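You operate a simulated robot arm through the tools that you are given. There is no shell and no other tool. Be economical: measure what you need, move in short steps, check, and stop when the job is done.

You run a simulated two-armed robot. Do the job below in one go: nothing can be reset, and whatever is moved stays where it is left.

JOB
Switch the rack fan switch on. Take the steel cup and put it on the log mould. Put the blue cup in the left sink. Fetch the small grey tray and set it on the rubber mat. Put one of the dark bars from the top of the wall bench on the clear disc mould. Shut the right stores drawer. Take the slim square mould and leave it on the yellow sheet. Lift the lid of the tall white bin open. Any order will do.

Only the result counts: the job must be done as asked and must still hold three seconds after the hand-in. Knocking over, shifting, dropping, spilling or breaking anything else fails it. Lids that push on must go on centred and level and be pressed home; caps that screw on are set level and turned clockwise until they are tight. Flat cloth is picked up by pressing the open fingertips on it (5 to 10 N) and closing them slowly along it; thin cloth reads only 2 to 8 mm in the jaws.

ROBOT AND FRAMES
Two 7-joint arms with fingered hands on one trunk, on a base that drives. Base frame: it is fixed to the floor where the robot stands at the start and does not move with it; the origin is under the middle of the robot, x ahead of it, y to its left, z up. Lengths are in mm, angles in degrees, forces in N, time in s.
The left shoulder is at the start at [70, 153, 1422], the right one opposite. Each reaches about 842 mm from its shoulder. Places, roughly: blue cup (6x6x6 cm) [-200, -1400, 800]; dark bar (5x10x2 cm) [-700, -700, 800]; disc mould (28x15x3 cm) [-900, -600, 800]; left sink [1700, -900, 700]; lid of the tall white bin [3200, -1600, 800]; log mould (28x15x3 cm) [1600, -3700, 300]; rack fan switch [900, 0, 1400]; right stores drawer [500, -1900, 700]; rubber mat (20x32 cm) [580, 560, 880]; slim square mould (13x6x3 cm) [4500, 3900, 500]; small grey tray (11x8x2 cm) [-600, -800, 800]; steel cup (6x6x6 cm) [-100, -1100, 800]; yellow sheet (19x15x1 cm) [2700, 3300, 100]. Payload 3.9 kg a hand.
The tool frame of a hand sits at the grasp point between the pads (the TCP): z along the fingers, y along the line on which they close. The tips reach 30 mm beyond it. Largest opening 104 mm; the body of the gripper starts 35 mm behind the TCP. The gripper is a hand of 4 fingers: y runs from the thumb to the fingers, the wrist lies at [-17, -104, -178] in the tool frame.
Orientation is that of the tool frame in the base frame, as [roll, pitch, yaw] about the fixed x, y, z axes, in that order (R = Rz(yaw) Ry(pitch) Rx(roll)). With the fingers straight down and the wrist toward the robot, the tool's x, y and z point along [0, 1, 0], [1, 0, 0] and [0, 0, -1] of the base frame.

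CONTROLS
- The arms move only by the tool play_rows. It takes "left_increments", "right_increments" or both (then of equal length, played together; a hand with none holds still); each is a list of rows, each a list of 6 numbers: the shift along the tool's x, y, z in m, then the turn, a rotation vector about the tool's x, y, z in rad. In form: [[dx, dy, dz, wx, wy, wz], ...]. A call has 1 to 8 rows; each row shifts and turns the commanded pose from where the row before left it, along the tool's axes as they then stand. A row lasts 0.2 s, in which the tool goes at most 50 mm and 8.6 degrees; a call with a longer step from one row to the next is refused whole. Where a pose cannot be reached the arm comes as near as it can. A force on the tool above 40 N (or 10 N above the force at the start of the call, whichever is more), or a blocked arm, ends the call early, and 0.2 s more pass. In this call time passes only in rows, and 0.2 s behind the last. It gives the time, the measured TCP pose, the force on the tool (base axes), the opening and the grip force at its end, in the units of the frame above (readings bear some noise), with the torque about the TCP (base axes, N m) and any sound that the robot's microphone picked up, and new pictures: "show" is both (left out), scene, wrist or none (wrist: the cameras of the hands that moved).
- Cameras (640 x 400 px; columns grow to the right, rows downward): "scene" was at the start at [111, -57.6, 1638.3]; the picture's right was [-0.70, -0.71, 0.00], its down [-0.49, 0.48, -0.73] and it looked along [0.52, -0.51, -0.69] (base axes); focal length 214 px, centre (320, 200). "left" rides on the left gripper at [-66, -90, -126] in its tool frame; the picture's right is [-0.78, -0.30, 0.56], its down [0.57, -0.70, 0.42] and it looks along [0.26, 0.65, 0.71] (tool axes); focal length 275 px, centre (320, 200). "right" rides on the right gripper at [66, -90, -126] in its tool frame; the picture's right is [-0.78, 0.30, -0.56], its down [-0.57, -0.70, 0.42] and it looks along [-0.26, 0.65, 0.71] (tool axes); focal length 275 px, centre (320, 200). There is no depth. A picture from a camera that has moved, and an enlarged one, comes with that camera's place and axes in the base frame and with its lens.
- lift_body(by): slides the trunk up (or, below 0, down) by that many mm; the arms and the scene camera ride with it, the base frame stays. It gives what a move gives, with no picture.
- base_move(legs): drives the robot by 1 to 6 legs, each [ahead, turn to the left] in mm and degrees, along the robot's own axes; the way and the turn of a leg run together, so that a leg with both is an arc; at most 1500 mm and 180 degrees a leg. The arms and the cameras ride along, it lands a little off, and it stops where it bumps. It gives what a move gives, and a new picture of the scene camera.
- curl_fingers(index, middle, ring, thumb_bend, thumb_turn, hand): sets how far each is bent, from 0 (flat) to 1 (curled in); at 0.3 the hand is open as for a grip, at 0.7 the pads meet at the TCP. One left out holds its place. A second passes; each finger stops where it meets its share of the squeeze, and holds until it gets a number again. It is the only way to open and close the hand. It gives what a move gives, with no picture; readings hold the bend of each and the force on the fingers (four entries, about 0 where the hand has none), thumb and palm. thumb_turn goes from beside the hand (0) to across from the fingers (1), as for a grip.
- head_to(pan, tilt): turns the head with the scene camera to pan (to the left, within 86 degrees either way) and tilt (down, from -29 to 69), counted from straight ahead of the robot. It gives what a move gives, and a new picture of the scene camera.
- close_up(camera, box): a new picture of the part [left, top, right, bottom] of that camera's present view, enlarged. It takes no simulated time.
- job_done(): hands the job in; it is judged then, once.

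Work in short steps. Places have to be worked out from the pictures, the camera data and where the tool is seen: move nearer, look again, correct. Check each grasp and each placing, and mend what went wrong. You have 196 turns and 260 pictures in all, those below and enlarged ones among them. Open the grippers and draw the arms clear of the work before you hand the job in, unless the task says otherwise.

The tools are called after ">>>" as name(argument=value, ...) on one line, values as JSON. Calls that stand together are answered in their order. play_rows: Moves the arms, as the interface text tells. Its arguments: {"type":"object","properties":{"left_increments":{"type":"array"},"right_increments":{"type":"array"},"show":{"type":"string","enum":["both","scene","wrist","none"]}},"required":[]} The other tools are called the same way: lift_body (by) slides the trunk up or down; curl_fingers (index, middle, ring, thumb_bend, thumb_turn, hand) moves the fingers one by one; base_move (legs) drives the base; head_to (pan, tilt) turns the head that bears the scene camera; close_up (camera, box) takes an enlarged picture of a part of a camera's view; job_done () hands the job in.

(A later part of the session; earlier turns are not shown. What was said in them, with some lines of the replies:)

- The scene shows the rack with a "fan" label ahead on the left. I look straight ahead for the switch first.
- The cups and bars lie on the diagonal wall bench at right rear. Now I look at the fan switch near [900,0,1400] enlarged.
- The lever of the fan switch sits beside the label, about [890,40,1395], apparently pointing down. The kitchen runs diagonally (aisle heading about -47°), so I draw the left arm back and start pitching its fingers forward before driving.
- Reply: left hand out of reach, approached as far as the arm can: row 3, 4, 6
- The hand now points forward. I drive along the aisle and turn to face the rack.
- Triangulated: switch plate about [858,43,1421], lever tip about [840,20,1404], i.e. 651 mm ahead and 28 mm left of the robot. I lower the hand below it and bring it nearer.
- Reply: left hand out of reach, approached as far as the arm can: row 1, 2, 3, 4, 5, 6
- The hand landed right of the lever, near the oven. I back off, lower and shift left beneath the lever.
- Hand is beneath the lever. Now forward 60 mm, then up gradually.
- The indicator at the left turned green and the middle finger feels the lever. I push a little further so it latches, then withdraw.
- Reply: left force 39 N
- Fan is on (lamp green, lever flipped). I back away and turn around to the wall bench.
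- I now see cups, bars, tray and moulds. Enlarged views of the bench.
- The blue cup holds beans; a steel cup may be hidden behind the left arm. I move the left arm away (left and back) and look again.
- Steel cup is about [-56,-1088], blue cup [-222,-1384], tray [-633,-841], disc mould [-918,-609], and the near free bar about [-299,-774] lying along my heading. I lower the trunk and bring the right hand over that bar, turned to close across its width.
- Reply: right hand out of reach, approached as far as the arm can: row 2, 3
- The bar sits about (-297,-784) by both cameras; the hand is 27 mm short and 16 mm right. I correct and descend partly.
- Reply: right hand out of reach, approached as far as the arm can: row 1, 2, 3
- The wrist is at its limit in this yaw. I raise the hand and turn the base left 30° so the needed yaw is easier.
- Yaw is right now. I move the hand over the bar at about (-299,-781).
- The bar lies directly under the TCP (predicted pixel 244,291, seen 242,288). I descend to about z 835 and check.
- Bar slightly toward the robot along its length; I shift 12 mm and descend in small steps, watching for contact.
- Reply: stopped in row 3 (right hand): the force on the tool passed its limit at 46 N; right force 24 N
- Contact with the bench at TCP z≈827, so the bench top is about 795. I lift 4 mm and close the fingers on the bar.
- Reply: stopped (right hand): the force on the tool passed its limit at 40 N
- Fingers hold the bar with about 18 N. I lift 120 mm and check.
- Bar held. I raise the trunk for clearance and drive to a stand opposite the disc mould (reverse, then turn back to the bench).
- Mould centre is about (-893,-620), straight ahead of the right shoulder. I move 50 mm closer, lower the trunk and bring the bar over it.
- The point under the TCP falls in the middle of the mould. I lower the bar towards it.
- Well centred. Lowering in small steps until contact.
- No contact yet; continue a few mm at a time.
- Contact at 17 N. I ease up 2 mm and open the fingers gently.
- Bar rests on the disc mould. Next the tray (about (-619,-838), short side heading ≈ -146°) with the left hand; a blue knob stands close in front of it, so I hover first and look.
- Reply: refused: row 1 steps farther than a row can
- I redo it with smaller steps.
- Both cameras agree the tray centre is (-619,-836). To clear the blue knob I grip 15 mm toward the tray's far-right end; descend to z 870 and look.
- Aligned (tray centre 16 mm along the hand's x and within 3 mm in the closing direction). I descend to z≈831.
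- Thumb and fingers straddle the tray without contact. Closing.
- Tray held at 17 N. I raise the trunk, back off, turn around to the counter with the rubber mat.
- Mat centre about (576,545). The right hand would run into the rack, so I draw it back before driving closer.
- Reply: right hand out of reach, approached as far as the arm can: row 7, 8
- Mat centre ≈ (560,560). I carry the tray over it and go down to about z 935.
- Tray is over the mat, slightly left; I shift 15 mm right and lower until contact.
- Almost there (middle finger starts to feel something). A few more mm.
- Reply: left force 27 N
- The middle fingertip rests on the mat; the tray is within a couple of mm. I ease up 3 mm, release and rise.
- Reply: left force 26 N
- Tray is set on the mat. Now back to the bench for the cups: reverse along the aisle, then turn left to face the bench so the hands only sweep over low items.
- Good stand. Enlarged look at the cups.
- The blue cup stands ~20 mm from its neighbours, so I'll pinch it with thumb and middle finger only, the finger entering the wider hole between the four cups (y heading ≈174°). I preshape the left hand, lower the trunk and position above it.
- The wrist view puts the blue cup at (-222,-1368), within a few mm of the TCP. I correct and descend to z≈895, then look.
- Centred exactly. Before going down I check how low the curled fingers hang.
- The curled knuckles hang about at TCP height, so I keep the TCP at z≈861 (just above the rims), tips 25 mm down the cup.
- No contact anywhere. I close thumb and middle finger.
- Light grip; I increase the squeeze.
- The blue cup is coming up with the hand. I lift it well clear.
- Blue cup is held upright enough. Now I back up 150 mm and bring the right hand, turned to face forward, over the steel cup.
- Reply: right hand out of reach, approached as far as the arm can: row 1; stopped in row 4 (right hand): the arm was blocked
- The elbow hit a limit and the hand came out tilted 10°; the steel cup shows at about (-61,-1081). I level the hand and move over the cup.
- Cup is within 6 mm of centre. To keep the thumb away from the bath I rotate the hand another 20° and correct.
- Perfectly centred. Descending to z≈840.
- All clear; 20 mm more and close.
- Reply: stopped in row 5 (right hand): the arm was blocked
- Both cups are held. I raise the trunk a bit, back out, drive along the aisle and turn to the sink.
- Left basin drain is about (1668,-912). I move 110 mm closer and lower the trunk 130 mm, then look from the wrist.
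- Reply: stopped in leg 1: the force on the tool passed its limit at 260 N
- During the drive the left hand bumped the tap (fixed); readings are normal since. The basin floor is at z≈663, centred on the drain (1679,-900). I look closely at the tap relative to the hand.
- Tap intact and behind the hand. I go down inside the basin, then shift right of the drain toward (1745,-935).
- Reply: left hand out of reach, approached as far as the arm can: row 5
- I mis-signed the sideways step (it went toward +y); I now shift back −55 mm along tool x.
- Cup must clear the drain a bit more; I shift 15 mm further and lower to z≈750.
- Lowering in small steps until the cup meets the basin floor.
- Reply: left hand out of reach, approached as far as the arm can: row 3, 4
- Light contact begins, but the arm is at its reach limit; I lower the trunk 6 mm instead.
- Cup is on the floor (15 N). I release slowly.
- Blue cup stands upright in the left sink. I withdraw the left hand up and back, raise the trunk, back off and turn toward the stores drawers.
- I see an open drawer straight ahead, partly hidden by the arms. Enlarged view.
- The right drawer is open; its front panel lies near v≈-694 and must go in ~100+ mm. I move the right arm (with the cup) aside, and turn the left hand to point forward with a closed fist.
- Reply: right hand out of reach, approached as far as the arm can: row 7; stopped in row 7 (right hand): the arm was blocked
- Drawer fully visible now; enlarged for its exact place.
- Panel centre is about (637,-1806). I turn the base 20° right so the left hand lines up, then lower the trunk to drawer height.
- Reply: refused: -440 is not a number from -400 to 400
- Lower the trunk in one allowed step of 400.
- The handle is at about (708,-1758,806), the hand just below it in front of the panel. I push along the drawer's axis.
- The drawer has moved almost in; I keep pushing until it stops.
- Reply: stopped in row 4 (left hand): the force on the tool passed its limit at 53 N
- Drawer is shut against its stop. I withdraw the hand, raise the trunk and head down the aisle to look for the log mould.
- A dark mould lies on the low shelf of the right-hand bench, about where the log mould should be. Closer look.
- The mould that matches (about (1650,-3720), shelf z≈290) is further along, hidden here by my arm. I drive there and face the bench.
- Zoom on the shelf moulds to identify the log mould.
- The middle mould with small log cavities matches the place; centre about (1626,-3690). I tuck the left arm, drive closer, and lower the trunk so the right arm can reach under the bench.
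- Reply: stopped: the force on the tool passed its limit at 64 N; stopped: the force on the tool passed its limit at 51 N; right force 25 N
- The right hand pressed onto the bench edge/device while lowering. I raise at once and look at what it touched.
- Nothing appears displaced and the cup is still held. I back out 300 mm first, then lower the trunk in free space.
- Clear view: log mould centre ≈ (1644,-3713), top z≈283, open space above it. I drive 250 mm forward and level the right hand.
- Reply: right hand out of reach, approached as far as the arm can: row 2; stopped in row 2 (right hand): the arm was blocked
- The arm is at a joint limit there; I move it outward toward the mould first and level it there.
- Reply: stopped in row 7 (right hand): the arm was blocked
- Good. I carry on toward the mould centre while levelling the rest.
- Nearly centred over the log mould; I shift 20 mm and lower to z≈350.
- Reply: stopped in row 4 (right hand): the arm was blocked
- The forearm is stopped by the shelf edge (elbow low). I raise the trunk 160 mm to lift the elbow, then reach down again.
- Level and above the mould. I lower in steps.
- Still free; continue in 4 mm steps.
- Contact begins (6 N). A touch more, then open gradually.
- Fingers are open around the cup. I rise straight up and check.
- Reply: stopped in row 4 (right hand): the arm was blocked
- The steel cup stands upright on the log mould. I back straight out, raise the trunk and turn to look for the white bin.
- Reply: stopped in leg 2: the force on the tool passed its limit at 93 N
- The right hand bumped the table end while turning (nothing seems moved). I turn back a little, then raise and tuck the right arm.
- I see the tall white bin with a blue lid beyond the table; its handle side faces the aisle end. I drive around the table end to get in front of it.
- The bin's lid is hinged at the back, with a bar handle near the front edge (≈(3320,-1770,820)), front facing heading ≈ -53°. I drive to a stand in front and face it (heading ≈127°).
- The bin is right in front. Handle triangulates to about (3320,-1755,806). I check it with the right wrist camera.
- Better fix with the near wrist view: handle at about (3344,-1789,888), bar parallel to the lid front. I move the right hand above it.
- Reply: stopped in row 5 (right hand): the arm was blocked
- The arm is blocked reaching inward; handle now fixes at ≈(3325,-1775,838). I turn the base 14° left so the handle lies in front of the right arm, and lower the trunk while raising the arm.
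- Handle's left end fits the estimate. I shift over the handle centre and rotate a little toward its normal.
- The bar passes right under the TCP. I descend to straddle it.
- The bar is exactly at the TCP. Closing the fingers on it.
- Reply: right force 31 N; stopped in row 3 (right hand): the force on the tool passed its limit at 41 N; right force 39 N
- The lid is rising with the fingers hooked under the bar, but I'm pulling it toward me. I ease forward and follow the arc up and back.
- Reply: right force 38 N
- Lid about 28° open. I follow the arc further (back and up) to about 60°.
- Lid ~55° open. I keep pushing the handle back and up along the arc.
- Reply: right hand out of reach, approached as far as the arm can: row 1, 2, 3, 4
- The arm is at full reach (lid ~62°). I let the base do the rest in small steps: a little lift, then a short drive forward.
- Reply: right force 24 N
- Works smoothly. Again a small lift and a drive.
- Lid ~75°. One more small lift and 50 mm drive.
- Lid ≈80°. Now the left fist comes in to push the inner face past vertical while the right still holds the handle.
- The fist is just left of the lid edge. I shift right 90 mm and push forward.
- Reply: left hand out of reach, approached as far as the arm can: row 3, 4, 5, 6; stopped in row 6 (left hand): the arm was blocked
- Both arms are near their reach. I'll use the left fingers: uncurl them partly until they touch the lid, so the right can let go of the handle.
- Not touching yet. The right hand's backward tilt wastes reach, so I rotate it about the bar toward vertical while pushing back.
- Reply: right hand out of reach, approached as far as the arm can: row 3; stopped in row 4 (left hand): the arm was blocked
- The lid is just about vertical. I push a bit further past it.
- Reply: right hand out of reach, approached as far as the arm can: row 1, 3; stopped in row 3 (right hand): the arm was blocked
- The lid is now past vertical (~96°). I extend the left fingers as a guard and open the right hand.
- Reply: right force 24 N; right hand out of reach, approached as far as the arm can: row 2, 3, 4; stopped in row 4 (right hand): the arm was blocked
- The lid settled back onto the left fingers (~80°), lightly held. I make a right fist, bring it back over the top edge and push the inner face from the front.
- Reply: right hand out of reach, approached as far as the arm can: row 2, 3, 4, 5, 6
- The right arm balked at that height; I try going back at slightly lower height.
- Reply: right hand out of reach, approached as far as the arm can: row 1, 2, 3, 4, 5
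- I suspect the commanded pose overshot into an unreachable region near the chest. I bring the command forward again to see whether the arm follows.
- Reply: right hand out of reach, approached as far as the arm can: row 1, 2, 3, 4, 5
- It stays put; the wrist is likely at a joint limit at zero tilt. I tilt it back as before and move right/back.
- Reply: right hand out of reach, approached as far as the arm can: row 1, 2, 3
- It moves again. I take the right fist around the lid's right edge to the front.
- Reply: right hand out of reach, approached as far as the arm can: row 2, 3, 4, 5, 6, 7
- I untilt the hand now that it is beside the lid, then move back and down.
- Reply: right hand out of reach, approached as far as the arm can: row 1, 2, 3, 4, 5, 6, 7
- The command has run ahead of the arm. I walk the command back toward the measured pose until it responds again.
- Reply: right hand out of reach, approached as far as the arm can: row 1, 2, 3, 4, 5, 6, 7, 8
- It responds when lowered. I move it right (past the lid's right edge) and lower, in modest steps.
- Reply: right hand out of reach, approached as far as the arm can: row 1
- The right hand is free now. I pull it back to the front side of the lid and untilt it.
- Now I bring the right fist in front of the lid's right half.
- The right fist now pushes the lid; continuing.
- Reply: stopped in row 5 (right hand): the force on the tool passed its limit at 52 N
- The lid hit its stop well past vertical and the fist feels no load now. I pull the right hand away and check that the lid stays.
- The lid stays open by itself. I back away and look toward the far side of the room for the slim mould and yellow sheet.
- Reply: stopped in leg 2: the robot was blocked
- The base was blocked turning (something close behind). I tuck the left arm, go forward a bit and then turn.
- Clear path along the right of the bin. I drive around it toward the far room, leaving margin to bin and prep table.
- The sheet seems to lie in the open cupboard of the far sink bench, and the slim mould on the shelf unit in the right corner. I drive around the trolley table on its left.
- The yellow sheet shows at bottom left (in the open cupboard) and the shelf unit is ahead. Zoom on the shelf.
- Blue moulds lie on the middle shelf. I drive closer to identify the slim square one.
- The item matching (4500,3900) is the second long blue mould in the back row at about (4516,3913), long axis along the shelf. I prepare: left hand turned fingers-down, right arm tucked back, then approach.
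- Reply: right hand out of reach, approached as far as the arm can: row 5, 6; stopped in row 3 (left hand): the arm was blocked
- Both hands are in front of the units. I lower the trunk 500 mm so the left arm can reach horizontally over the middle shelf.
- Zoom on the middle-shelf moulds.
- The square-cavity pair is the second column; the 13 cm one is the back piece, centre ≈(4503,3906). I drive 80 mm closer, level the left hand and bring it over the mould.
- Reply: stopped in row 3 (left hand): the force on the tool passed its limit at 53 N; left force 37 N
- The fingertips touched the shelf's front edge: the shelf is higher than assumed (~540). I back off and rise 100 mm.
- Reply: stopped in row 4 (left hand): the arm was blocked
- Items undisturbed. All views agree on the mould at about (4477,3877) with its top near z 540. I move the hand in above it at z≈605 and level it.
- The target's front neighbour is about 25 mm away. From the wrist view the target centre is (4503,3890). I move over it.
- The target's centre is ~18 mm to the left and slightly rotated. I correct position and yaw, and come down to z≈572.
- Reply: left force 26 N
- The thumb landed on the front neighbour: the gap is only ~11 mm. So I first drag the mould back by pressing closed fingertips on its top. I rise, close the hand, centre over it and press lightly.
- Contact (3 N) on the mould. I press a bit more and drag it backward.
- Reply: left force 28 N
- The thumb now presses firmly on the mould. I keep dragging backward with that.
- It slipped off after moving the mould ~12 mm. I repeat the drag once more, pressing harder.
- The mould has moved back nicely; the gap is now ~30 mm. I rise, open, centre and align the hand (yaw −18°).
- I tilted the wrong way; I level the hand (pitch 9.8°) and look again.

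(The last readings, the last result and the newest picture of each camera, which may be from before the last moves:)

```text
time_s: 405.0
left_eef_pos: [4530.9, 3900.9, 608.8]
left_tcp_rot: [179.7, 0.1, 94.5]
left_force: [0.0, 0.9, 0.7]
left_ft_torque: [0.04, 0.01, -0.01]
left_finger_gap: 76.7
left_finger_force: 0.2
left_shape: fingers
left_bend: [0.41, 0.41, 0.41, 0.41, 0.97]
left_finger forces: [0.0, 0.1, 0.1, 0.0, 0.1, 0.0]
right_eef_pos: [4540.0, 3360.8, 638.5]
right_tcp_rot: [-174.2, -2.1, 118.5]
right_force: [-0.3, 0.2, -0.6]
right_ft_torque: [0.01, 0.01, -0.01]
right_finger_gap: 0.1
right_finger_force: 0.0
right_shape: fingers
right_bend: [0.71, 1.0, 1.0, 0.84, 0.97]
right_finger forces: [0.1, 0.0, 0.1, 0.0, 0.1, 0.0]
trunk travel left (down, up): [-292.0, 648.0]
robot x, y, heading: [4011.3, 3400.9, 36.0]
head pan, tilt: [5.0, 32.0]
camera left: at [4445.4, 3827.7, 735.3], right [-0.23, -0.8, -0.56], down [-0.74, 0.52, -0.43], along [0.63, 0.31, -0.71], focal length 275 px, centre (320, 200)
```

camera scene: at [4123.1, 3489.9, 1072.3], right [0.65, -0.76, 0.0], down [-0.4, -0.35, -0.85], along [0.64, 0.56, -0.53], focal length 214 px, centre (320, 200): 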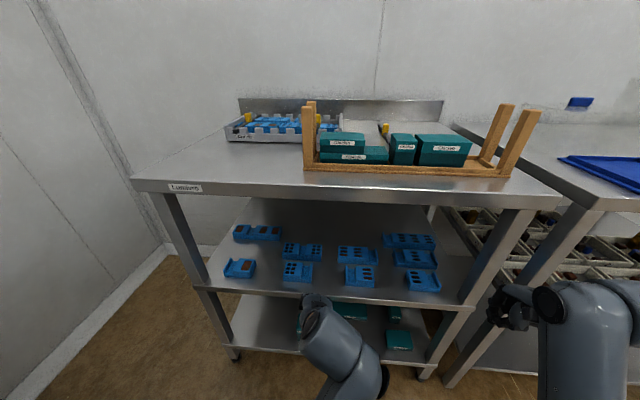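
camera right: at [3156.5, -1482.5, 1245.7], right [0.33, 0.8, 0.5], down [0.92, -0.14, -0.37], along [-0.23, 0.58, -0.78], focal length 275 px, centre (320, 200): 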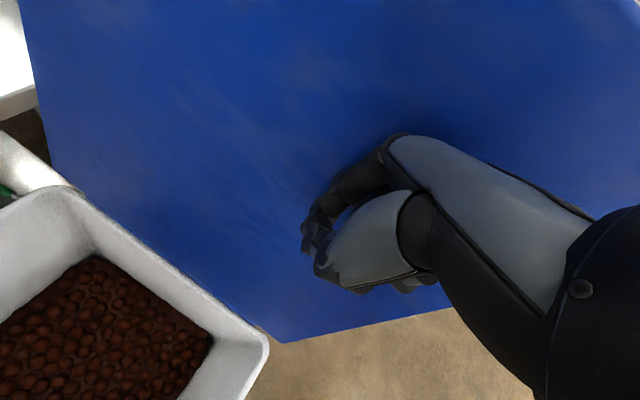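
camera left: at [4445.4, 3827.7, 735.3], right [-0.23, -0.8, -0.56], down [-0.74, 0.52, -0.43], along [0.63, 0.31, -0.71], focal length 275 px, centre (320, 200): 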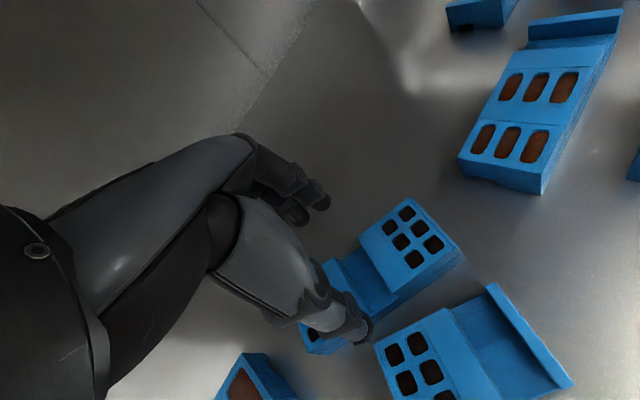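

Now aligned: the mould is centred within a few mm and there is a 25 mm gap for the thumb. I narrow the fingers slightly and descend.

>>> curl_fingers(hand="left", index=0.435, middle=0.435, ring=0.435, thumb_bend=0.435)

>>> play_rows(left_increments=[[-0.005, 0.002, 0.02, 0, 0, 0], [0, 0, 0.015, 0, 0, 0], [0, 0, 0.012, 0, 0, 0], [0, 0, 0.008, 0, 0, 0]], show="wrist")

```text
time_s: 406.0
left_eef_pos: [4531.1, 3900.8, 610.7]
left_tcp_rot: [179.7, 0.1, 94.6]
left_force: [-0.1, 0.1, -0.1]
left_ft_torque: [-0.02, 0.0, -0.03]
left_finger_gap: 72.6
left_finger_force: 0.1
left_shape: fingers
left_bend: [0.43, 0.43, 0.43, 0.43, 0.97]
left_finger forces: [0.0, 0.1, 0.0, 0.0, 0.0, 0.0]
right_eef_pos: [4539.5, 3361.2, 638.9]
right_tcp_rot: [-174.3, -2.2, 118.4]
right_force: [0.0, 0.0, -0.3]
right_ft_torque: [0.02, -0.02, 0.02]
right_finger_gap: 0.2
right_finger_force: 0.1
right_shape: fingers
right_bend: [0.71, 1.0, 1.0, 0.84, 0.97]
right_finger forces: [0.0, 0.0, 0.1, 0.1, 0.1, 0.0]
trunk travel left (down, up): [-292.0, 648.0]
robot x, y, heading: [4013.4, 3401.1, 36.0]
head pan, tilt: [5.0, 32.0]
```

```text
time_s: 407.0
left_eef_pos: [4534.9, 3894.8, 554.2]
left_tcp_rot: [179.6, 0.0, 94.5]
left_force: [0.7, 0.1, 3.4]
left_ft_torque: [0.05, -0.1, -0.01]
left_finger_gap: 72.2
left_finger_force: 0.9
left_shape: fingers
left_bend: [0.43, 0.43, 0.43, 0.43, 0.97]
left_finger forces: [0.0, 2.3, 0.0, 0.0, 0.1, 0.0]
right_eef_pos: [4539.5, 3360.8, 638.4]
right_tcp_rot: [-174.4, -2.2, 118.6]
right_force: [-0.2, 0.4, 0.5]
right_ft_torque: [0.05, 0.03, -0.01]
right_finger_gap: 0.0
right_finger_force: 0.0
right_shape: fingers
right_bend: [0.71, 1.0, 1.0, 0.84, 0.97]
right_finger forces: [0.0, 0.0, 0.1, 0.0, 0.0, 0.1]
trunk travel left (down, up): [-292.0, 648.0]
robot x, y, heading: [4012.4, 3400.4, 35.8]
head pan, tilt: [5.0, 32.0]
camera left: at [4448.6, 3822.2, 679.9], right [-0.23, -0.8, -0.56], down [-0.74, 0.52, -0.43], along [0.63, 0.31, -0.71], focal length 275 px, centre (320, 200)
```

left: 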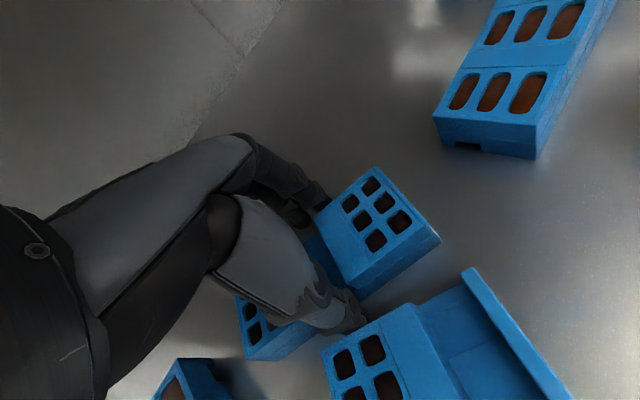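

The middle tip just touches the shelf; the thumb is in the gap without load. Closing.

>>> curl_fingers(hand="left", index=0.65, middle=0.65, ring=0.65, thumb_bend=0.65)

>>> play_rows(left_increments=[[0, 0, -0.008, 0, 0, 0], [0, 0, -0.015, 0, 0, 0], [0, 0, -0.03, 0, 0, 0]], show="wrist")

```text
time_s: 408.0
left_eef_pos: [4534.6, 3895.3, 555.7]
left_tcp_rot: [179.7, -0.1, 94.5]
left_force: [3.5, 1.5, 7.2]
left_ft_torque: [0.13, -0.26, -0.02]
left_finger_gap: 49.8
left_finger_force: 19.9
left_shape: fingers
left_bend: [0.55, 0.58, 0.61, 0.52, 0.95]
left_finger forces: [7.9, 13.1, 3.4, 0.0, 16.0, 0.0]
right_eef_pos: [4539.4, 3360.3, 638.8]
right_tcp_rot: [-174.3, -2.1, 118.4]
right_force: [-0.1, -0.2, 0.1]
right_ft_torque: [0.02, 0.04, -0.04]
right_finger_gap: 0.2
right_finger_force: 0.0
right_shape: fingers
right_bend: [0.71, 1.0, 1.0, 0.84, 0.97]
right_finger forces: [0.0, 0.0, 0.0, 0.0, 0.1, 0.0]
trunk travel left (down, up): [-292.0, 648.0]
robot x, y, heading: [4011.1, 3401.4, 35.8]
head pan, tilt: [5.0, 32.0]
```

```text
time_s: 408.8
left_eef_pos: [4534.0, 3896.9, 605.0]
left_tcp_rot: [179.9, 0.1, 94.4]
left_force: [0.4, -0.6, -1.6]
left_ft_torque: [0.0, 0.0, -0.01]
left_finger_gap: 49.7
left_finger_force: 16.1
left_shape: fingers
left_bend: [0.55, 0.59, 0.61, 0.52, 0.95]
left_finger forces: [7.4, 6.1, 3.0, 0.0, 16.6, 0.0]
right_eef_pos: [4538.8, 3361.1, 638.0]
right_tcp_rot: [-174.2, -2.1, 118.4]
right_force: [0.2, 0.2, 0.0]
right_ft_torque: [0.0, 0.02, 0.0]
right_finger_gap: 0.3
right_finger_force: 0.1
right_shape: fingers
right_bend: [0.71, 1.0, 1.0, 0.84, 0.97]
right_finger forces: [0.0, 0.1, 0.0, 0.0, 0.0, 0.0]
trunk travel left (down, up): [-292.0, 648.0]
robot x, y, heading: [4011.2, 3399.1, 35.9]
head pan, tilt: [5.0, 32.0]
camera left: at [4448.6, 3823.1, 732.1], right [-0.23, -0.8, -0.56], down [-0.74, 0.52, -0.43], along [0.63, 0.31, -0.71], focal length 275 px, centre (320, 200)
```

left: 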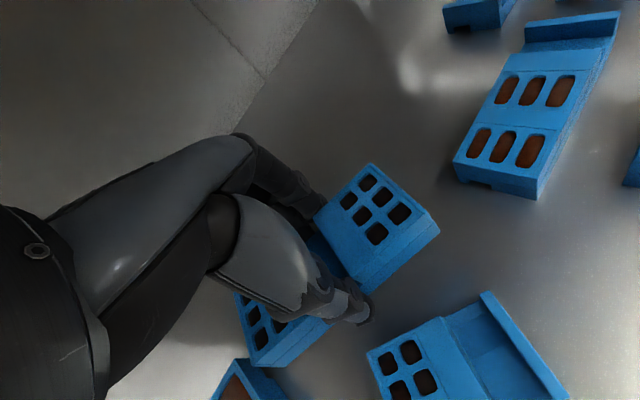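

Mould held (16 N). I raise slightly, reverse straight out of the shelf, and drive to a stand-off facing the bench with the open cupboard.

>>> play_rows(left_increments=[[0, 0, -0.015, 0, 0, 0]], show="none")

>>> base_move(legs=[[-400, 0], [0, 30.7], [-719, 0], [0, 59.5]])

```text
time_s: 409.2
left_eef_pos: [4533.5, 3896.6, 620.8]
left_tcp_rot: [179.7, 0.1, 94.5]
left_force: [0.1, -0.7, -1.6]
left_ft_torque: [0.0, 0.0, -0.01]
left_finger_gap: 49.6
left_finger_force: 16.5
left_shape: fingers
left_bend: [0.55, 0.59, 0.61, 0.52, 0.95]
left_finger forces: [7.5, 6.2, 3.0, 0.0, 16.7, 0.1]
right_eef_pos: [4539.6, 3361.5, 639.0]
right_tcp_rot: [-174.2, -2.1, 118.4]
right_force: [0.1, -0.9, 0.0]
right_ft_torque: [0.03, -0.02, 0.02]
right_finger_gap: 0.3
right_finger_force: 0.0
right_shape: fingers
right_bend: [0.71, 1.0, 1.0, 0.84, 0.97]
right_finger forces: [0.1, 0.1, 0.0, 0.0, 0.1, 0.1]
trunk travel left (down, up): [-292.0, 648.0]
robot x, y, heading: [4012.4, 3398.6, 35.9]
head pan, tilt: [5.0, 32.0]
```

```text
time_s: 413.6
left_eef_pos: [3888.8, 3846.5, 623.5]
left_tcp_rot: [179.5, -0.1, 124.2]
left_force: [-0.5, 0.2, -1.2]
left_ft_torque: [0.01, 0.01, -0.02]
left_finger_gap: 49.5
left_finger_force: 16.2
left_shape: fingers
left_bend: [0.55, 0.59, 0.61, 0.52, 0.95]
left_finger forces: [7.4, 6.1, 3.1, 0.0, 16.4, 0.0]
right_eef_pos: [4158.2, 3388.8, 638.5]
right_tcp_rot: [-174.3, -2.1, 148.6]
right_force: [-0.4, -0.3, -0.6]
right_ft_torque: [0.02, 0.01, 0.01]
right_finger_gap: 0.1
right_finger_force: 0.1
right_shape: fingers
right_bend: [0.71, 1.0, 1.0, 0.84, 0.97]
right_finger forces: [0.0, 0.0, 0.0, 0.1, 0.0, 0.1]
trunk travel left (down, up): [-292.0, 648.0]
robot x, y, heading: [3681.5, 3158.0, 65.5]
head pan, tilt: [5.0, 32.0]
stopped in leg 3: the robot was blocked; the commanded pose is now the measured one
camera scene: at [3734.8, 3288.2, 1072.7], right [0.94, -0.33, 0.0], down [-0.18, -0.5, -0.85], along [0.28, 0.8, -0.53], focal length 214 px, centre (320, 200)
```

scene: 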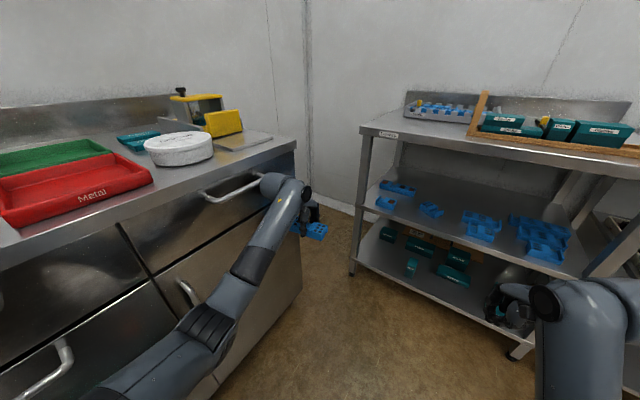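

The arm caught at the bench end when reversing. I turn back, reverse clear of the bench, then raise the trunk so the arm can pass above it.

>>> base_move(legs=[[0, -29.6], [-350, 0]])

>>> lift_body(by=400)

>>> base_move(legs=[[0, 50], [-480, 0], [0, 40]])

```text
time_s: 417.3
left_eef_pos: [3920.9, 3450.7, 622.3]
left_tcp_rot: [179.7, 0.0, 94.4]
left_force: [-0.3, 0.1, -1.1]
left_ft_torque: [-0.02, 0.0, -0.01]
left_finger_gap: 49.5
left_finger_force: 16.0
left_shape: fingers
left_bend: [0.55, 0.59, 0.61, 0.52, 0.95]
left_finger forces: [7.2, 5.7, 3.0, 0.0, 16.0, 0.0]
right_eef_pos: [3926.0, 2919.4, 638.8]
right_tcp_rot: [-174.2, -2.1, 118.8]
right_force: [1.2, 0.2, -0.1]
right_ft_torque: [-0.01, 0.0, -0.01]
right_finger_gap: 0.4
right_finger_force: 0.0
right_shape: fingers
right_bend: [0.71, 1.0, 1.0, 0.84, 0.97]
right_finger forces: [0.0, 0.0, 0.0, 0.0, 0.0, 0.0]
trunk travel left (down, up): [-292.0, 648.0]
robot x, y, heading: [3398.5, 2957.2, 36.0]
head pan, tilt: [5.0, 32.0]
camera scene: at [3510.2, 3044.2, 1072.4], right [0.65, -0.76, 0.0], down [-0.4, -0.35, -0.85], along [0.64, 0.55, -0.53], focal length 214 px, centre (320, 200)
```

scene: 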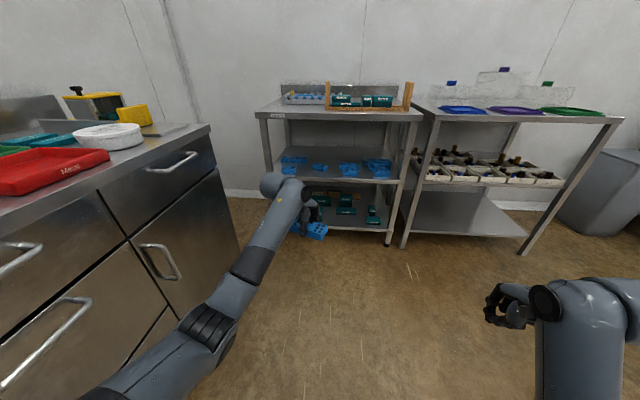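

```text
time_s: 421.1
left_eef_pos: [3921.6, 3452.2, 1021.9]
left_tcp_rot: [179.7, 0.0, 94.5]
left_force: [0.5, 0.1, -1.1]
left_ft_torque: [-0.02, -0.03, 0.03]
left_finger_gap: 49.5
left_finger_force: 16.3
left_shape: fingers
left_bend: [0.55, 0.59, 0.61, 0.52, 0.95]
left_finger forces: [7.3, 5.8, 2.9, 0.1, 16.0, 0.0]
right_eef_pos: [3927.5, 2918.9, 1038.1]
right_tcp_rot: [-174.2, -2.1, 118.9]
right_force: [0.4, 0.6, 0.3]
right_ft_torque: [0.0, -0.01, 0.01]
right_finger_gap: 0.0
right_finger_force: 0.1
right_shape: fingers
right_bend: [0.71, 1.0, 1.0, 0.84, 0.97]
right_finger forces: [0.1, 0.1, 0.0, 0.0, 0.0, 0.0]
trunk travel left (down, up): [-692.0, 248.0]
robot x, y, heading: [3398.7, 2956.0, 35.7]
head pan, tilt: [5.0, 32.0]
```

```text
time_s: 428.1
left_eef_pos: [2875.3, 3006.4, 1022.8]
left_tcp_rot: [179.6, 0.0, -176.1]
left_force: [-0.2, 0.4, -1.8]
left_ft_torque: [-0.01, 0.0, -0.03]
left_finger_gap: 49.4
left_finger_force: 14.9
left_shape: fingers
left_bend: [0.56, 0.6, 0.61, 0.52, 0.95]
left_finger forces: [7.1, 5.4, 2.7, 0.1, 15.3, 0.0]
right_eef_pos: [3408.0, 3009.6, 1039.3]
right_tcp_rot: [-174.2, -2.1, -151.6]
right_force: [0.8, -0.4, 0.1]
right_ft_torque: [0.02, -0.03, 0.0]
right_finger_gap: 0.3
right_finger_force: 0.0
right_shape: fingers
right_bend: [0.71, 1.0, 1.0, 0.84, 0.97]
right_finger forces: [0.0, 0.1, 0.0, 0.0, 0.0, 0.1]
trunk travel left (down, up): [-692.0, 248.0]
robot x, y, heading: [3369.7, 2481.9, 125.4]
head pan, tilt: [5.0, 32.0]
camera scene: at [3282.2, 2592.6, 1472.3], right [0.76, 0.65, 0.0], down [0.34, -0.4, -0.85], along [-0.55, 0.65, -0.53], focal length 214 px, centre (320, 200)
```

scene: 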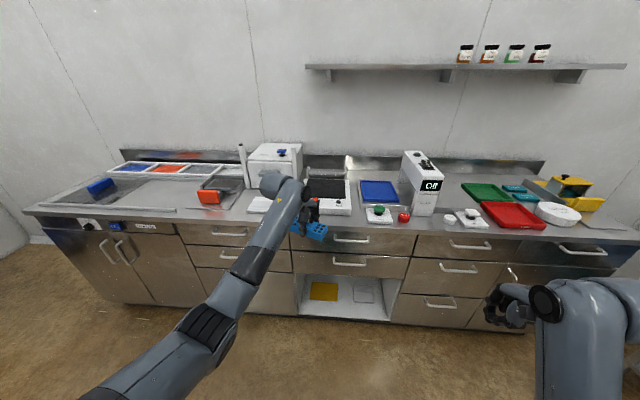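

The yellow sheet is on the floor of the open cupboard (opening z≈80–490), at about (2679,3350). I lower the trunk nearly fully at this stand-off.

>>> lift_body(by=-400)

>>> lift_body(by=-285)

>>> play_rows(left_increments=[[0, 0, 0.04, 0, 0, 0], [0, 0, 0.04, 0, 0, 0], [0, 0, 0.04, 0, 0, 0], [0, 0, 0.03, 0, 0, 0]], show="none")

>>> head_to(pan=5, tilt=25)

```text
time_s: 431.9
left_eef_pos: [2875.4, 3006.4, 622.4]
left_tcp_rot: [179.6, 0.0, -176.0]
left_force: [0.5, -0.6, -1.7]
left_ft_torque: [-0.01, 0.01, 0.02]
left_finger_gap: 49.0
left_finger_force: 15.3
left_shape: fingers
left_bend: [0.56, 0.6, 0.61, 0.52, 0.95]
left_finger forces: [7.0, 5.5, 2.7, 0.0, 15.3, 0.0]
right_eef_pos: [3409.7, 3010.3, 638.2]
right_tcp_rot: [-174.2, -2.0, -151.5]
right_force: [0.2, 0.1, -0.3]
right_ft_torque: [-0.03, -0.03, 0.01]
right_finger_gap: 0.3
right_finger_force: 0.1
right_shape: fingers
right_bend: [0.71, 1.0, 1.0, 0.84, 0.97]
right_finger forces: [0.0, 0.0, 0.0, 0.0, 0.0, 0.0]
trunk travel left (down, up): [-292.0, 648.0]
robot x, y, heading: [3367.1, 2485.3, 125.3]
head pan, tilt: [5.0, 32.0]
```

```text
time_s: 434.8
left_eef_pos: [2875.3, 3006.6, 337.2]
left_tcp_rot: [179.7, -0.1, -176.1]
left_force: [0.8, -0.4, -1.5]
left_ft_torque: [0.0, -0.01, 0.0]
left_finger_gap: 49.2
left_finger_force: 14.8
left_shape: fingers
left_bend: [0.56, 0.6, 0.61, 0.52, 0.95]
left_finger forces: [7.1, 5.4, 2.7, 0.0, 15.3, 0.0]
right_eef_pos: [3408.0, 3009.3, 354.6]
right_tcp_rot: [-174.3, -2.1, -151.5]
right_force: [0.1, 0.0, -0.5]
right_ft_torque: [0.03, -0.01, 0.0]
right_finger_gap: 0.2
right_finger_force: 0.1
right_shape: fingers
right_bend: [0.71, 1.0, 1.0, 0.84, 0.97]
right_finger forces: [0.1, 0.1, 0.0, 0.0, 0.0, 0.1]
trunk travel left (down, up): [-7.0, 933.0]
robot x, y, heading: [3369.0, 2482.4, 125.6]
head pan, tilt: [5.0, 32.0]
```

```text
time_s: 435.8
left_eef_pos: [2876.2, 3010.9, 187.0]
left_tcp_rot: [179.6, 0.0, -176.0]
left_force: [-0.3, -0.7, -1.0]
left_ft_torque: [-0.01, -0.03, 0.01]
left_finger_gap: 49.2
left_finger_force: 15.8
left_shape: fingers
left_bend: [0.56, 0.6, 0.62, 0.52, 0.95]
left_finger forces: [7.1, 5.5, 2.7, 0.1, 15.4, 0.0]
right_eef_pos: [3407.9, 3009.3, 353.7]
right_tcp_rot: [-174.2, -2.0, -151.5]
right_force: [-0.6, 0.2, -0.5]
right_ft_torque: [0.01, -0.01, 0.01]
right_finger_gap: 0.2
right_finger_force: 0.1
right_shape: fingers
right_bend: [0.71, 1.0, 1.0, 0.84, 0.97]
right_finger forces: [0.0, 0.0, 0.0, 0.0, 0.0, 0.0]
trunk travel left (down, up): [-7.0, 933.0]
robot x, y, heading: [3368.2, 2481.1, 125.0]
head pan, tilt: [5.0, 32.0]
```

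```text
time_s: 436.5
left_eef_pos: [2876.9, 3011.1, 186.1]
left_tcp_rot: [179.6, 0.0, -176.0]
left_force: [-0.5, -0.5, -2.5]
left_ft_torque: [-0.02, -0.02, 0.01]
left_finger_gap: 49.4
left_finger_force: 15.4
left_shape: fingers
left_bend: [0.56, 0.6, 0.62, 0.52, 0.95]
left_finger forces: [7.1, 5.5, 2.7, 0.0, 15.3, 0.1]
right_eef_pos: [3407.9, 3009.5, 353.5]
right_tcp_rot: [-174.2, -2.1, -151.6]
right_force: [-0.1, -1.0, -0.2]
right_ft_torque: [0.0, 0.01, 0.02]
right_finger_gap: 0.3
right_finger_force: 0.1
right_shape: fingers
right_bend: [0.71, 1.0, 1.0, 0.84, 0.97]
right_finger forces: [0.1, 0.0, 0.0, 0.0, 0.0, 0.0]
trunk travel left (down, up): [-7.0, 933.0]
robot x, y, heading: [3365.4, 2482.6, 125.6]
head pan, tilt: [5.0, 25.0]
camera scene: at [3280.6, 2594.2, 798.4], right [0.76, 0.65, 0.0], down [0.27, -0.32, -0.91], along [-0.59, 0.69, -0.42], focal length 214 px, centre (320, 200)
```

scene: 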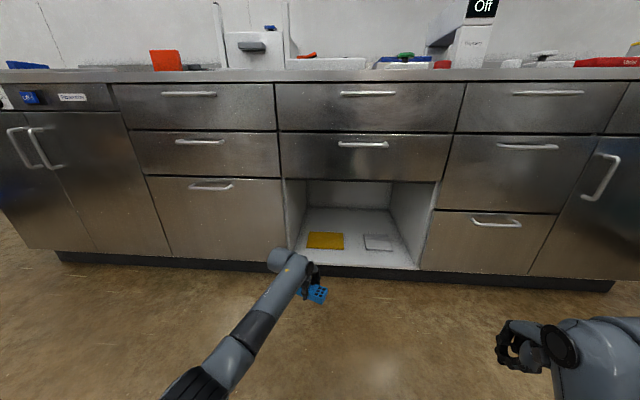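

The cupboard is clear to enter. I drive forward 280 mm with the mould low and look through the wrist camera.

>>> base_move(legs=[[280, 0]])

>>> close_up(camera="left", box=[0, 0, 640, 400])

```text
time_s: 438.4
left_eef_pos: [2718.4, 3239.4, 186.1]
left_tcp_rot: [179.6, 0.0, -176.3]
left_force: [-0.6, 0.4, -1.5]
left_ft_torque: [0.05, 0.01, 0.0]
left_finger_gap: 48.8
left_finger_force: 15.2
left_shape: fingers
left_bend: [0.56, 0.6, 0.62, 0.52, 0.95]
left_finger forces: [7.1, 5.5, 2.7, 0.0, 15.3, 0.0]
right_eef_pos: [3249.5, 3237.3, 353.2]
right_tcp_rot: [-174.2, -2.2, -151.9]
right_force: [-0.1, -0.7, 0.6]
right_ft_torque: [0.03, 0.01, 0.03]
right_finger_gap: 0.2
right_finger_force: 0.1
right_shape: fingers
right_bend: [0.71, 1.0, 1.0, 0.84, 0.97]
right_finger forces: [0.0, 0.0, 0.0, 0.0, 0.0, 0.0]
trunk travel left (down, up): [-7.0, 933.0]
robot x, y, heading: [3208.1, 2709.2, 125.0]
head pan, tilt: [5.0, 25.0]
camera scene: at [3120.3, 2822.0, 798.5], right [0.76, 0.64, 0.0], down [0.27, -0.32, -0.91], along [-0.58, 0.69, -0.42], focal length 214 px, centre (320, 200)
```

scene: 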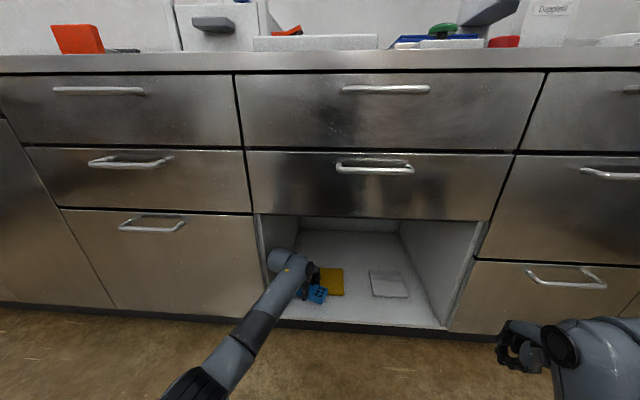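

```text
1.00 times, centred on (320, 200) of left (not enlarged: the box is as wide or as high as the picture)
camera zoom: at [2789.4, 3153.1, 312.2], right [0.79, -0.24, -0.56], down [-0.52, -0.74, -0.43], along [-0.31, 0.63, -0.71], focal length 275 px, centre (320, 200)
```

zoom: 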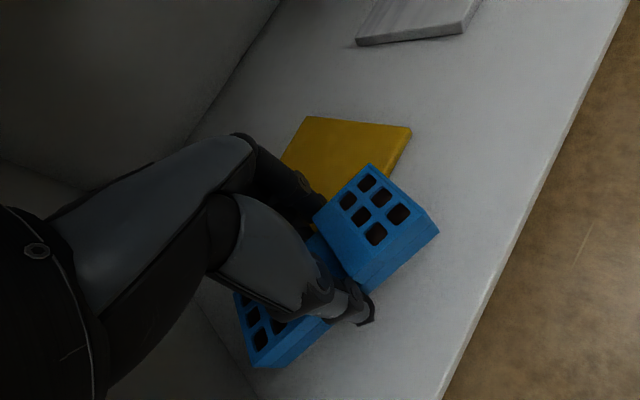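

The sheet shows clearly: centre about (2692,3354), top z≈106. I shift the hand right 45 mm, drive 105 mm further in and look.

>>> play_rows(left_increments=[[-0.02, 0.012, 0, 0, 0, 0], [-0.019, 0.011, 0, 0, 0, 0]], show="none")

>>> base_move(legs=[[107, 0]])

>>> close_up(camera="left", box=[0, 0, 640, 400])

```text
time_s: 439.0
left_eef_pos: [2756.0, 3264.5, 187.0]
left_tcp_rot: [179.7, 0.1, -176.2]
left_force: [-0.5, 1.1, -1.5]
left_ft_torque: [0.0, 0.01, 0.01]
left_finger_gap: 49.2
left_finger_force: 15.6
left_shape: fingers
left_bend: [0.56, 0.6, 0.62, 0.52, 0.95]
left_finger forces: [7.2, 5.5, 2.6, 0.0, 15.3, 0.0]
right_eef_pos: [3249.8, 3236.6, 354.3]
right_tcp_rot: [-174.2, -2.0, -151.8]
right_force: [0.6, 0.2, 0.5]
right_ft_torque: [0.01, 0.02, -0.01]
right_finger_gap: 0.1
right_finger_force: 0.0
right_shape: fingers
right_bend: [0.71, 1.0, 1.0, 0.84, 0.97]
right_finger forces: [0.0, 0.0, 0.0, 0.0, 0.0, 0.0]
trunk travel left (down, up): [-7.0, 933.0]
robot x, y, heading: [3207.4, 2709.9, 124.8]
head pan, tilt: [5.0, 25.0]
```

```text
time_s: 440.2
left_eef_pos: [2693.8, 3353.3, 186.9]
left_tcp_rot: [179.8, 0.0, -176.2]
left_force: [-0.1, 0.4, -1.9]
left_ft_torque: [0.01, 0.02, -0.02]
left_finger_gap: 49.0
left_finger_force: 15.5
left_shape: fingers
left_bend: [0.56, 0.6, 0.62, 0.52, 0.95]
left_finger forces: [7.0, 5.4, 2.8, 0.1, 15.3, 0.1]
right_eef_pos: [3187.9, 3324.8, 353.5]
right_tcp_rot: [-174.2, -2.1, -151.9]
right_force: [0.0, 0.5, -0.3]
right_ft_torque: [-0.04, -0.02, 0.01]
right_finger_gap: 0.2
right_finger_force: 0.1
right_shape: fingers
right_bend: [0.71, 1.0, 1.0, 0.84, 0.97]
right_finger forces: [0.1, 0.0, 0.1, 0.1, 0.0, 0.0]
trunk travel left (down, up): [-7.0, 933.0]
robot x, y, heading: [3143.6, 2796.8, 125.2]
head pan, tilt: [5.0, 25.0]
camera scene: at [3058.2, 2910.3, 798.5], right [0.76, 0.64, 0.0], down [0.27, -0.32, -0.91], along [-0.58, 0.69, -0.42], focal length 214 px, centre (320, 200)
```

scene: 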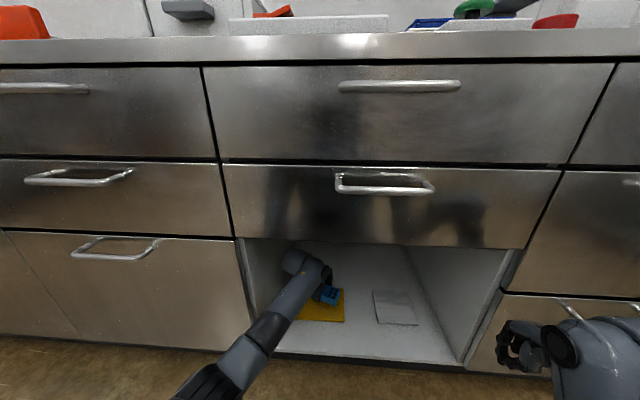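

```text
1.00 times, centred on (320, 200) of left (not enlarged: the box is as wide or as high as the picture)
camera zoom: at [2765.8, 3266.4, 312.6], right [0.79, -0.24, -0.56], down [-0.53, -0.74, -0.43], along [-0.31, 0.63, -0.71], focal length 275 px, centre (320, 200)
```

zoom: 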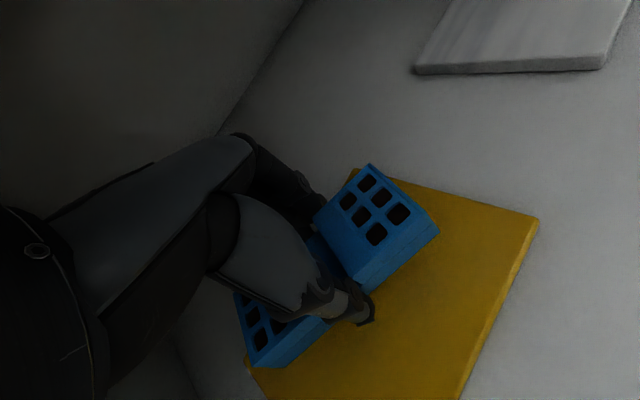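

The sheet centre is ~26 mm nearer than the TCP. I correct and lower until contact.

>>> play_rows(left_increments=[[0.007, -0.026, 0, 0, 0, 0], [0, 0, 0.012, 0, 0, 0], [0, 0, 0.006, 0, 0, 0], [0, 0, 0.005, 0, 0, 0], [0, 0, 0.004, 0, 0, 0], [0, 0, 0.004, 0, 0, 0]], show="wrist")

```text
time_s: 441.6
left_eef_pos: [2689.0, 3329.8, 164.8]
left_tcp_rot: [179.0, -0.4, -176.2]
left_force: [-1.1, -3.6, 32.4]
left_ft_torque: [0.02, -0.02, 0.06]
left_finger_gap: 49.0
left_finger_force: 26.8
left_shape: fingers
left_bend: [0.57, 0.6, 0.63, 0.52, 0.95]
left_finger forces: [13.4, 19.1, 2.0, 0.0, 18.8, 0.0]
right_eef_pos: [3187.2, 3324.2, 356.9]
right_tcp_rot: [-174.5, -2.2, -151.7]
right_force: [0.7, -0.2, -0.1]
right_ft_torque: [-0.01, 0.0, 0.0]
right_finger_gap: 0.1
right_finger_force: 0.0
right_shape: fingers
right_bend: [0.71, 1.0, 1.0, 0.84, 0.97]
right_finger forces: [0.0, 0.1, 0.1, 0.0, 0.0, 0.0]
trunk travel left (down, up): [-7.0, 933.0]
robot x, y, heading: [3144.9, 2795.1, 125.4]
head pan, tilt: [5.0, 25.0]
camera left: at [2760.8, 3241.2, 289.1], right [0.79, -0.23, -0.57], down [-0.53, -0.73, -0.43], along [-0.31, 0.64, -0.7], focal length 275 px, centre (320, 200)
```

left: 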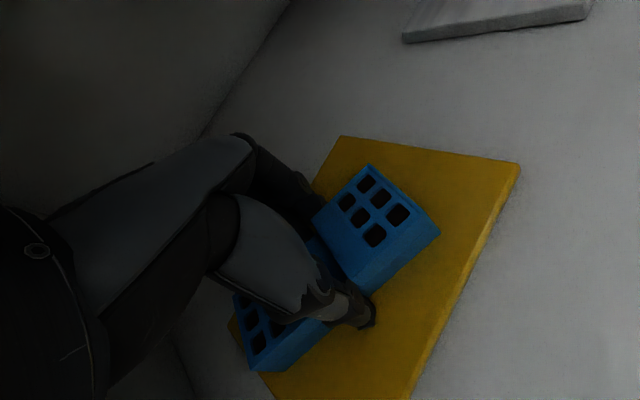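

Contact, but the mould's left end reaches the sheet's edge. I lift 8 mm, shift 20 mm right and set it down again.

>>> play_rows(left_increments=[[0, 0, -0.014, 0, 0, 0], [-0.02, -0.002, 0, 0, 0, 0], [0, 0, 0.006, 0, 0, 0], [0, 0, 0.004, 0, 0, 0], [0, 0, 0.002, 0, 0, 0]], show="wrist")

```text
time_s: 442.8
left_eef_pos: [2709.2, 3328.2, 165.0]
left_tcp_rot: [179.1, -0.3, -176.2]
left_force: [2.6, -6.3, 32.5]
left_ft_torque: [-0.01, -0.22, -0.02]
left_finger_gap: 48.8
left_finger_force: 28.7
left_shape: fingers
left_bend: [0.58, 0.61, 0.63, 0.52, 0.95]
left_finger forces: [18.6, 17.2, 1.3, 0.0, 19.8, 0.0]
right_eef_pos: [3188.4, 3325.3, 355.9]
right_tcp_rot: [-174.5, -2.1, -151.8]
right_force: [-0.4, -0.2, -0.3]
right_ft_torque: [0.0, -0.01, 0.02]
right_finger_gap: 0.3
right_finger_force: 0.1
right_shape: fingers
right_bend: [0.71, 1.0, 1.0, 0.84, 0.97]
right_finger forces: [0.0, 0.0, 0.1, 0.1, 0.0, 0.1]
trunk travel left (down, up): [-7.0, 933.0]
robot x, y, heading: [3145.4, 2799.0, 125.1]
head pan, tilt: [5.0, 25.0]
camera left: at [2781.3, 3240.0, 289.4], right [0.79, -0.23, -0.57], down [-0.53, -0.73, -0.43], along [-0.31, 0.64, -0.7], focal length 275 px, centre (320, 200)
```

left: 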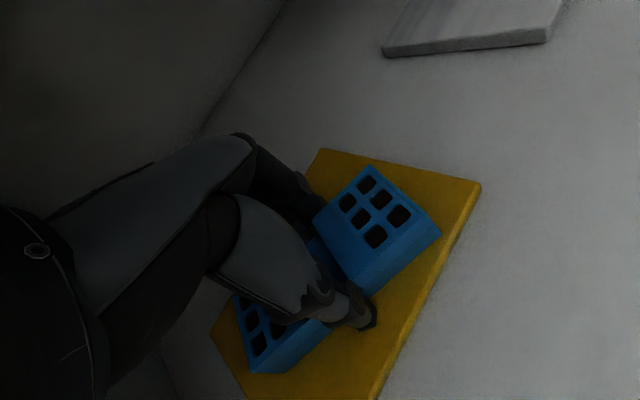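

Now it lies fully within the sheet. I ease the pressure and release.

>>> play_rows(left_increments=[[0, 0, -0.004, 0, 0, 0]], show="none")

>>> curl_fingers(hand="left", index=0.42, middle=0.42, ring=0.42, thumb_bend=0.42)

>>> play_rows(left_increments=[[0, 0, -0.01, 0, 0, 0], [0, 0, -0.02, 0, 0, 0], [0, 0, -0.03, 0, 0, 0], [0, 0, -0.02, 0, 0, 0]], show="wrist")

```text
time_s: 443.2
left_eef_pos: [2710.2, 3328.0, 166.1]
left_tcp_rot: [179.3, -0.2, -176.2]
left_force: [0.0, 0.8, 23.8]
left_ft_torque: [0.2, 0.02, 0.05]
left_finger_gap: 49.1
left_finger_force: 24.8
left_shape: fingers
left_bend: [0.57, 0.61, 0.63, 0.52, 0.95]
left_finger forces: [12.7, 18.2, 1.9, 0.1, 16.6, 0.0]
right_eef_pos: [3187.1, 3324.0, 355.0]
right_tcp_rot: [-174.4, -2.0, -151.8]
right_force: [0.3, 0.2, 0.9]
right_ft_torque: [0.02, -0.01, 0.0]
right_finger_gap: 0.1
right_finger_force: 0.1
right_shape: fingers
right_bend: [0.71, 1.0, 1.0, 0.84, 0.97]
right_finger forces: [0.0, 0.0, 0.1, 0.1, 0.1, 0.0]
trunk travel left (down, up): [-7.0, 933.0]
robot x, y, heading: [3142.8, 2799.2, 125.1]
head pan, tilt: [5.0, 25.0]
```

```text
time_s: 444.2
left_eef_pos: [2708.2, 3326.2, 163.8]
left_tcp_rot: [179.7, -0.2, -176.2]
left_force: [0.4, -5.2, 15.4]
left_ft_torque: [0.28, 0.08, 0.04]
left_finger_gap: 74.2
left_finger_force: 7.3
left_shape: fingers
left_bend: [0.42, 0.46, 0.42, 0.42, 0.97]
left_finger forces: [2.3, 11.2, 0.0, 0.0, 1.5, 0.0]
right_eef_pos: [3187.6, 3324.9, 355.0]
right_tcp_rot: [-174.4, -2.1, -151.7]
right_force: [-0.3, 0.3, 0.7]
right_ft_torque: [0.0, -0.01, -0.03]
right_finger_gap: 0.1
right_finger_force: 0.2
right_shape: fingers
right_bend: [0.71, 1.0, 1.0, 0.84, 0.97]
right_finger forces: [0.1, 0.0, 0.1, 0.0, 0.0, 0.0]
trunk travel left (down, up): [-7.0, 933.0]
robot x, y, heading: [3144.6, 2797.5, 125.3]
head pan, tilt: [5.0, 25.0]
```

```text
time_s: 445.2
left_eef_pos: [2708.4, 3324.6, 240.2]
left_tcp_rot: [179.7, 0.0, -176.2]
left_force: [-0.2, -0.2, 0.5]
left_ft_torque: [0.0, 0.05, 0.02]
left_finger_gap: 74.0
left_finger_force: 0.0
left_shape: fingers
left_bend: [0.42, 0.42, 0.42, 0.42, 0.97]
left_finger forces: [0.0, 0.0, 0.0, 0.0, 0.0, 0.1]
right_eef_pos: [3187.1, 3324.6, 353.6]
right_tcp_rot: [-174.1, -2.1, -151.8]
right_force: [0.1, 0.4, 0.1]
right_ft_torque: [0.03, 0.02, -0.02]
right_finger_gap: 0.0
right_finger_force: 0.0
right_shape: fingers
right_bend: [0.71, 1.0, 1.0, 0.84, 0.97]
right_finger forces: [0.0, 0.0, 0.1, 0.0, 0.0, 0.1]
trunk travel left (down, up): [-7.0, 933.0]
robot x, y, heading: [3144.2, 2796.0, 125.0]
head pan, tilt: [5.0, 25.0]
camera left: at [2780.1, 3237.9, 366.7], right [0.79, -0.24, -0.56], down [-0.53, -0.74, -0.43], along [-0.31, 0.63, -0.71], focal length 275 px, centre (320, 200)
```

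left: 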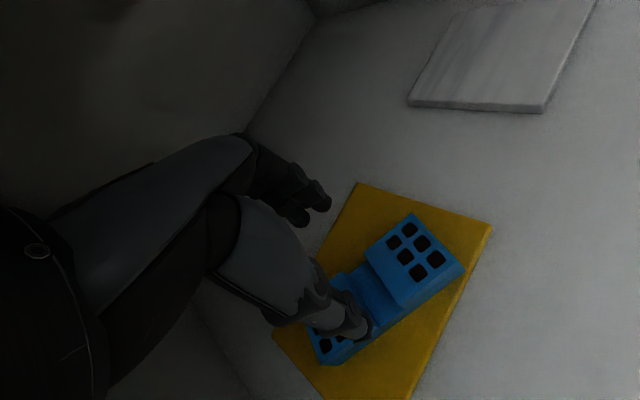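

The slim square mould rests on the yellow sheet. I back out, open both hands and finish.

>>> base_move(legs=[[-500, 0]])

>>> curl_fingers(hand="right", index=0.3, middle=0.3, ring=0.3, thumb_bend=0.3)

>>> curl_fingers(hand="left", index=0.3, middle=0.3, ring=0.3, thumb_bend=0.3)

>>> close_up(camera="scene", box=[240, 160, 460, 290])

```text
time_s: 448.1
left_eef_pos: [2994.1, 2919.3, 241.7]
left_tcp_rot: [179.7, 0.0, -176.3]
left_force: [0.6, -0.7, 1.2]
left_ft_torque: [0.0, -0.01, 0.01]
left_finger_gap: 74.2
left_finger_force: 0.1
left_shape: fingers
left_bend: [0.42, 0.42, 0.42, 0.42, 0.97]
left_finger forces: [0.0, 0.1, 0.0, 0.0, 0.0, 0.0]
right_eef_pos: [3472.1, 2918.6, 354.8]
right_tcp_rot: [-174.2, -2.2, -151.9]
right_force: [0.0, 0.5, 0.1]
right_ft_torque: [0.02, -0.02, -0.01]
right_finger_gap: 0.4
right_finger_force: 0.1
right_shape: fingers
right_bend: [0.71, 1.0, 1.0, 0.84, 0.97]
right_finger forces: [0.1, 0.0, 0.0, 0.1, 0.0, 0.0]
trunk travel left (down, up): [-7.0, 933.0]
robot x, y, heading: [3428.4, 2393.2, 124.9]
head pan, tilt: [5.0, 25.0]
camera scene: at [3343.2, 2505.0, 798.5], right [0.77, 0.64, 0.0], down [0.27, -0.32, -0.91], along [-0.58, 0.69, -0.42], focal length 214 px, centre (320, 200)
```

scene: 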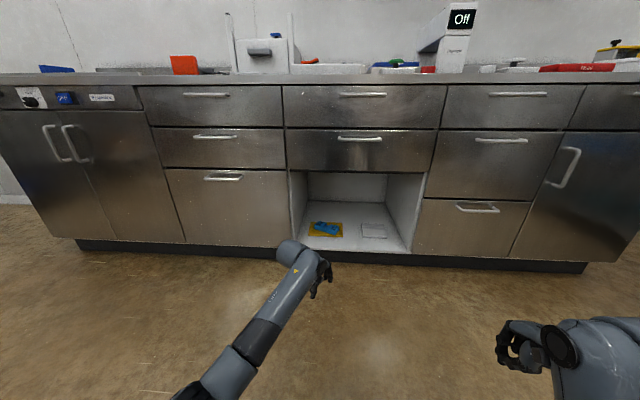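

```text
time_s: 449.1
left_eef_pos: [2993.7, 2919.8, 241.3]
left_tcp_rot: [179.8, -0.1, -176.4]
left_force: [0.0, 0.4, -0.7]
left_ft_torque: [-0.01, -0.01, -0.02]
left_finger_gap: 74.2
left_finger_force: 0.1
left_shape: fingers
left_bend: [0.42, 0.42, 0.42, 0.42, 0.97]
left_finger forces: [0.0, 0.0, 0.1, 0.0, 0.1, 0.0]
right_eef_pos: [3472.6, 2920.2, 353.8]
right_tcp_rot: [-174.3, -2.2, -151.8]
right_force: [1.3, -0.7, 0.0]
right_ft_torque: [-0.04, 0.01, -0.01]
right_finger_gap: 104.3
right_finger_force: 0.1
right_shape: fingers
right_bend: [0.3, 0.3, 0.3, 0.3, 0.97]
right_finger forces: [0.0, 0.0, 0.0, 0.0, 0.0, 0.0]
trunk travel left (down, up): [-7.0, 933.0]
robot x, y, heading: [3426.1, 2393.3, 125.0]
head pan, tilt: [5.0, 25.0]
```

```text
time_s: 450.1
left_eef_pos: [2992.6, 2920.2, 241.0]
left_tcp_rot: [179.6, 0.1, -176.2]
left_force: [0.2, 0.1, -0.1]
left_ft_torque: [0.02, -0.02, 0.02]
left_finger_gap: 104.3
left_finger_force: 0.0
left_shape: fingers
left_bend: [0.3, 0.3, 0.3, 0.3, 0.97]
left_finger forces: [0.0, 0.1, 0.1, 0.0, 0.1, 0.0]
right_eef_pos: [3472.6, 2919.1, 353.7]
right_tcp_rot: [-174.3, -2.1, -151.9]
right_force: [0.1, 0.1, 0.2]
right_ft_torque: [0.02, 0.0, -0.01]
right_finger_gap: 104.4
right_finger_force: 0.1
right_shape: fingers
right_bend: [0.3, 0.3, 0.3, 0.3, 0.97]
right_finger forces: [0.0, 0.1, 0.0, 0.0, 0.0, 0.1]
trunk travel left (down, up): [-7.0, 933.0]
robot x, y, heading: [3430.8, 2390.9, 125.0]
head pan, tilt: [5.0, 25.0]
```

```text
2.91 times, centred on (350, 225) of scene
camera zoom: at [3343.2, 2505.0, 798.5], right [0.77, 0.64, 0.0], down [0.27, -0.32, -0.91], along [-0.58, 0.69, -0.42], focal length 624 px, centre (233, 127)
```

zoom: 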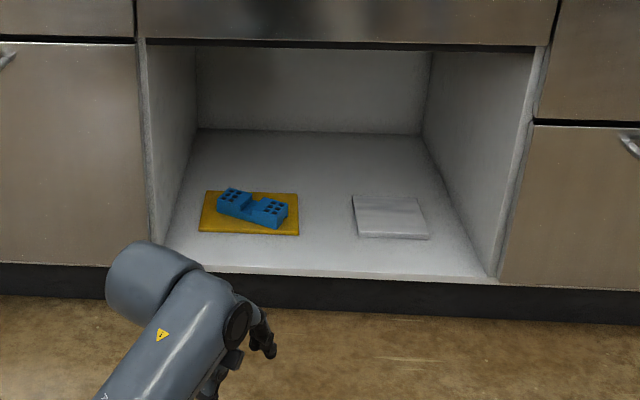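

The mould rests fully on the yellow sheet, both hands are open and clear, and all eight jobs are done. I hand in.

>>> job_done()

```text
The job is handed in.
```

All eight tasks are done and handed in, but the arms bumped fixed things five times, and I don't know how those count in the judging:

- **Sink tap:** the left hand hit it while I was driving up, at 260 N.
- **Table end:** the right hand hit it during a turn, at 93 N.
- **Bench above the log mould:** the steel cup was pressed onto it at 64 N.
- **Shelf edge:** the fingers touched it at 53 N.
- **Neighbouring blue mould:** the thumb pressed on top of it at about 26 N while I was reaching for the slim square mould.

Nothing looked moved or damaged in the pictures afterwards, and the blue cup stayed upright with its beans in.
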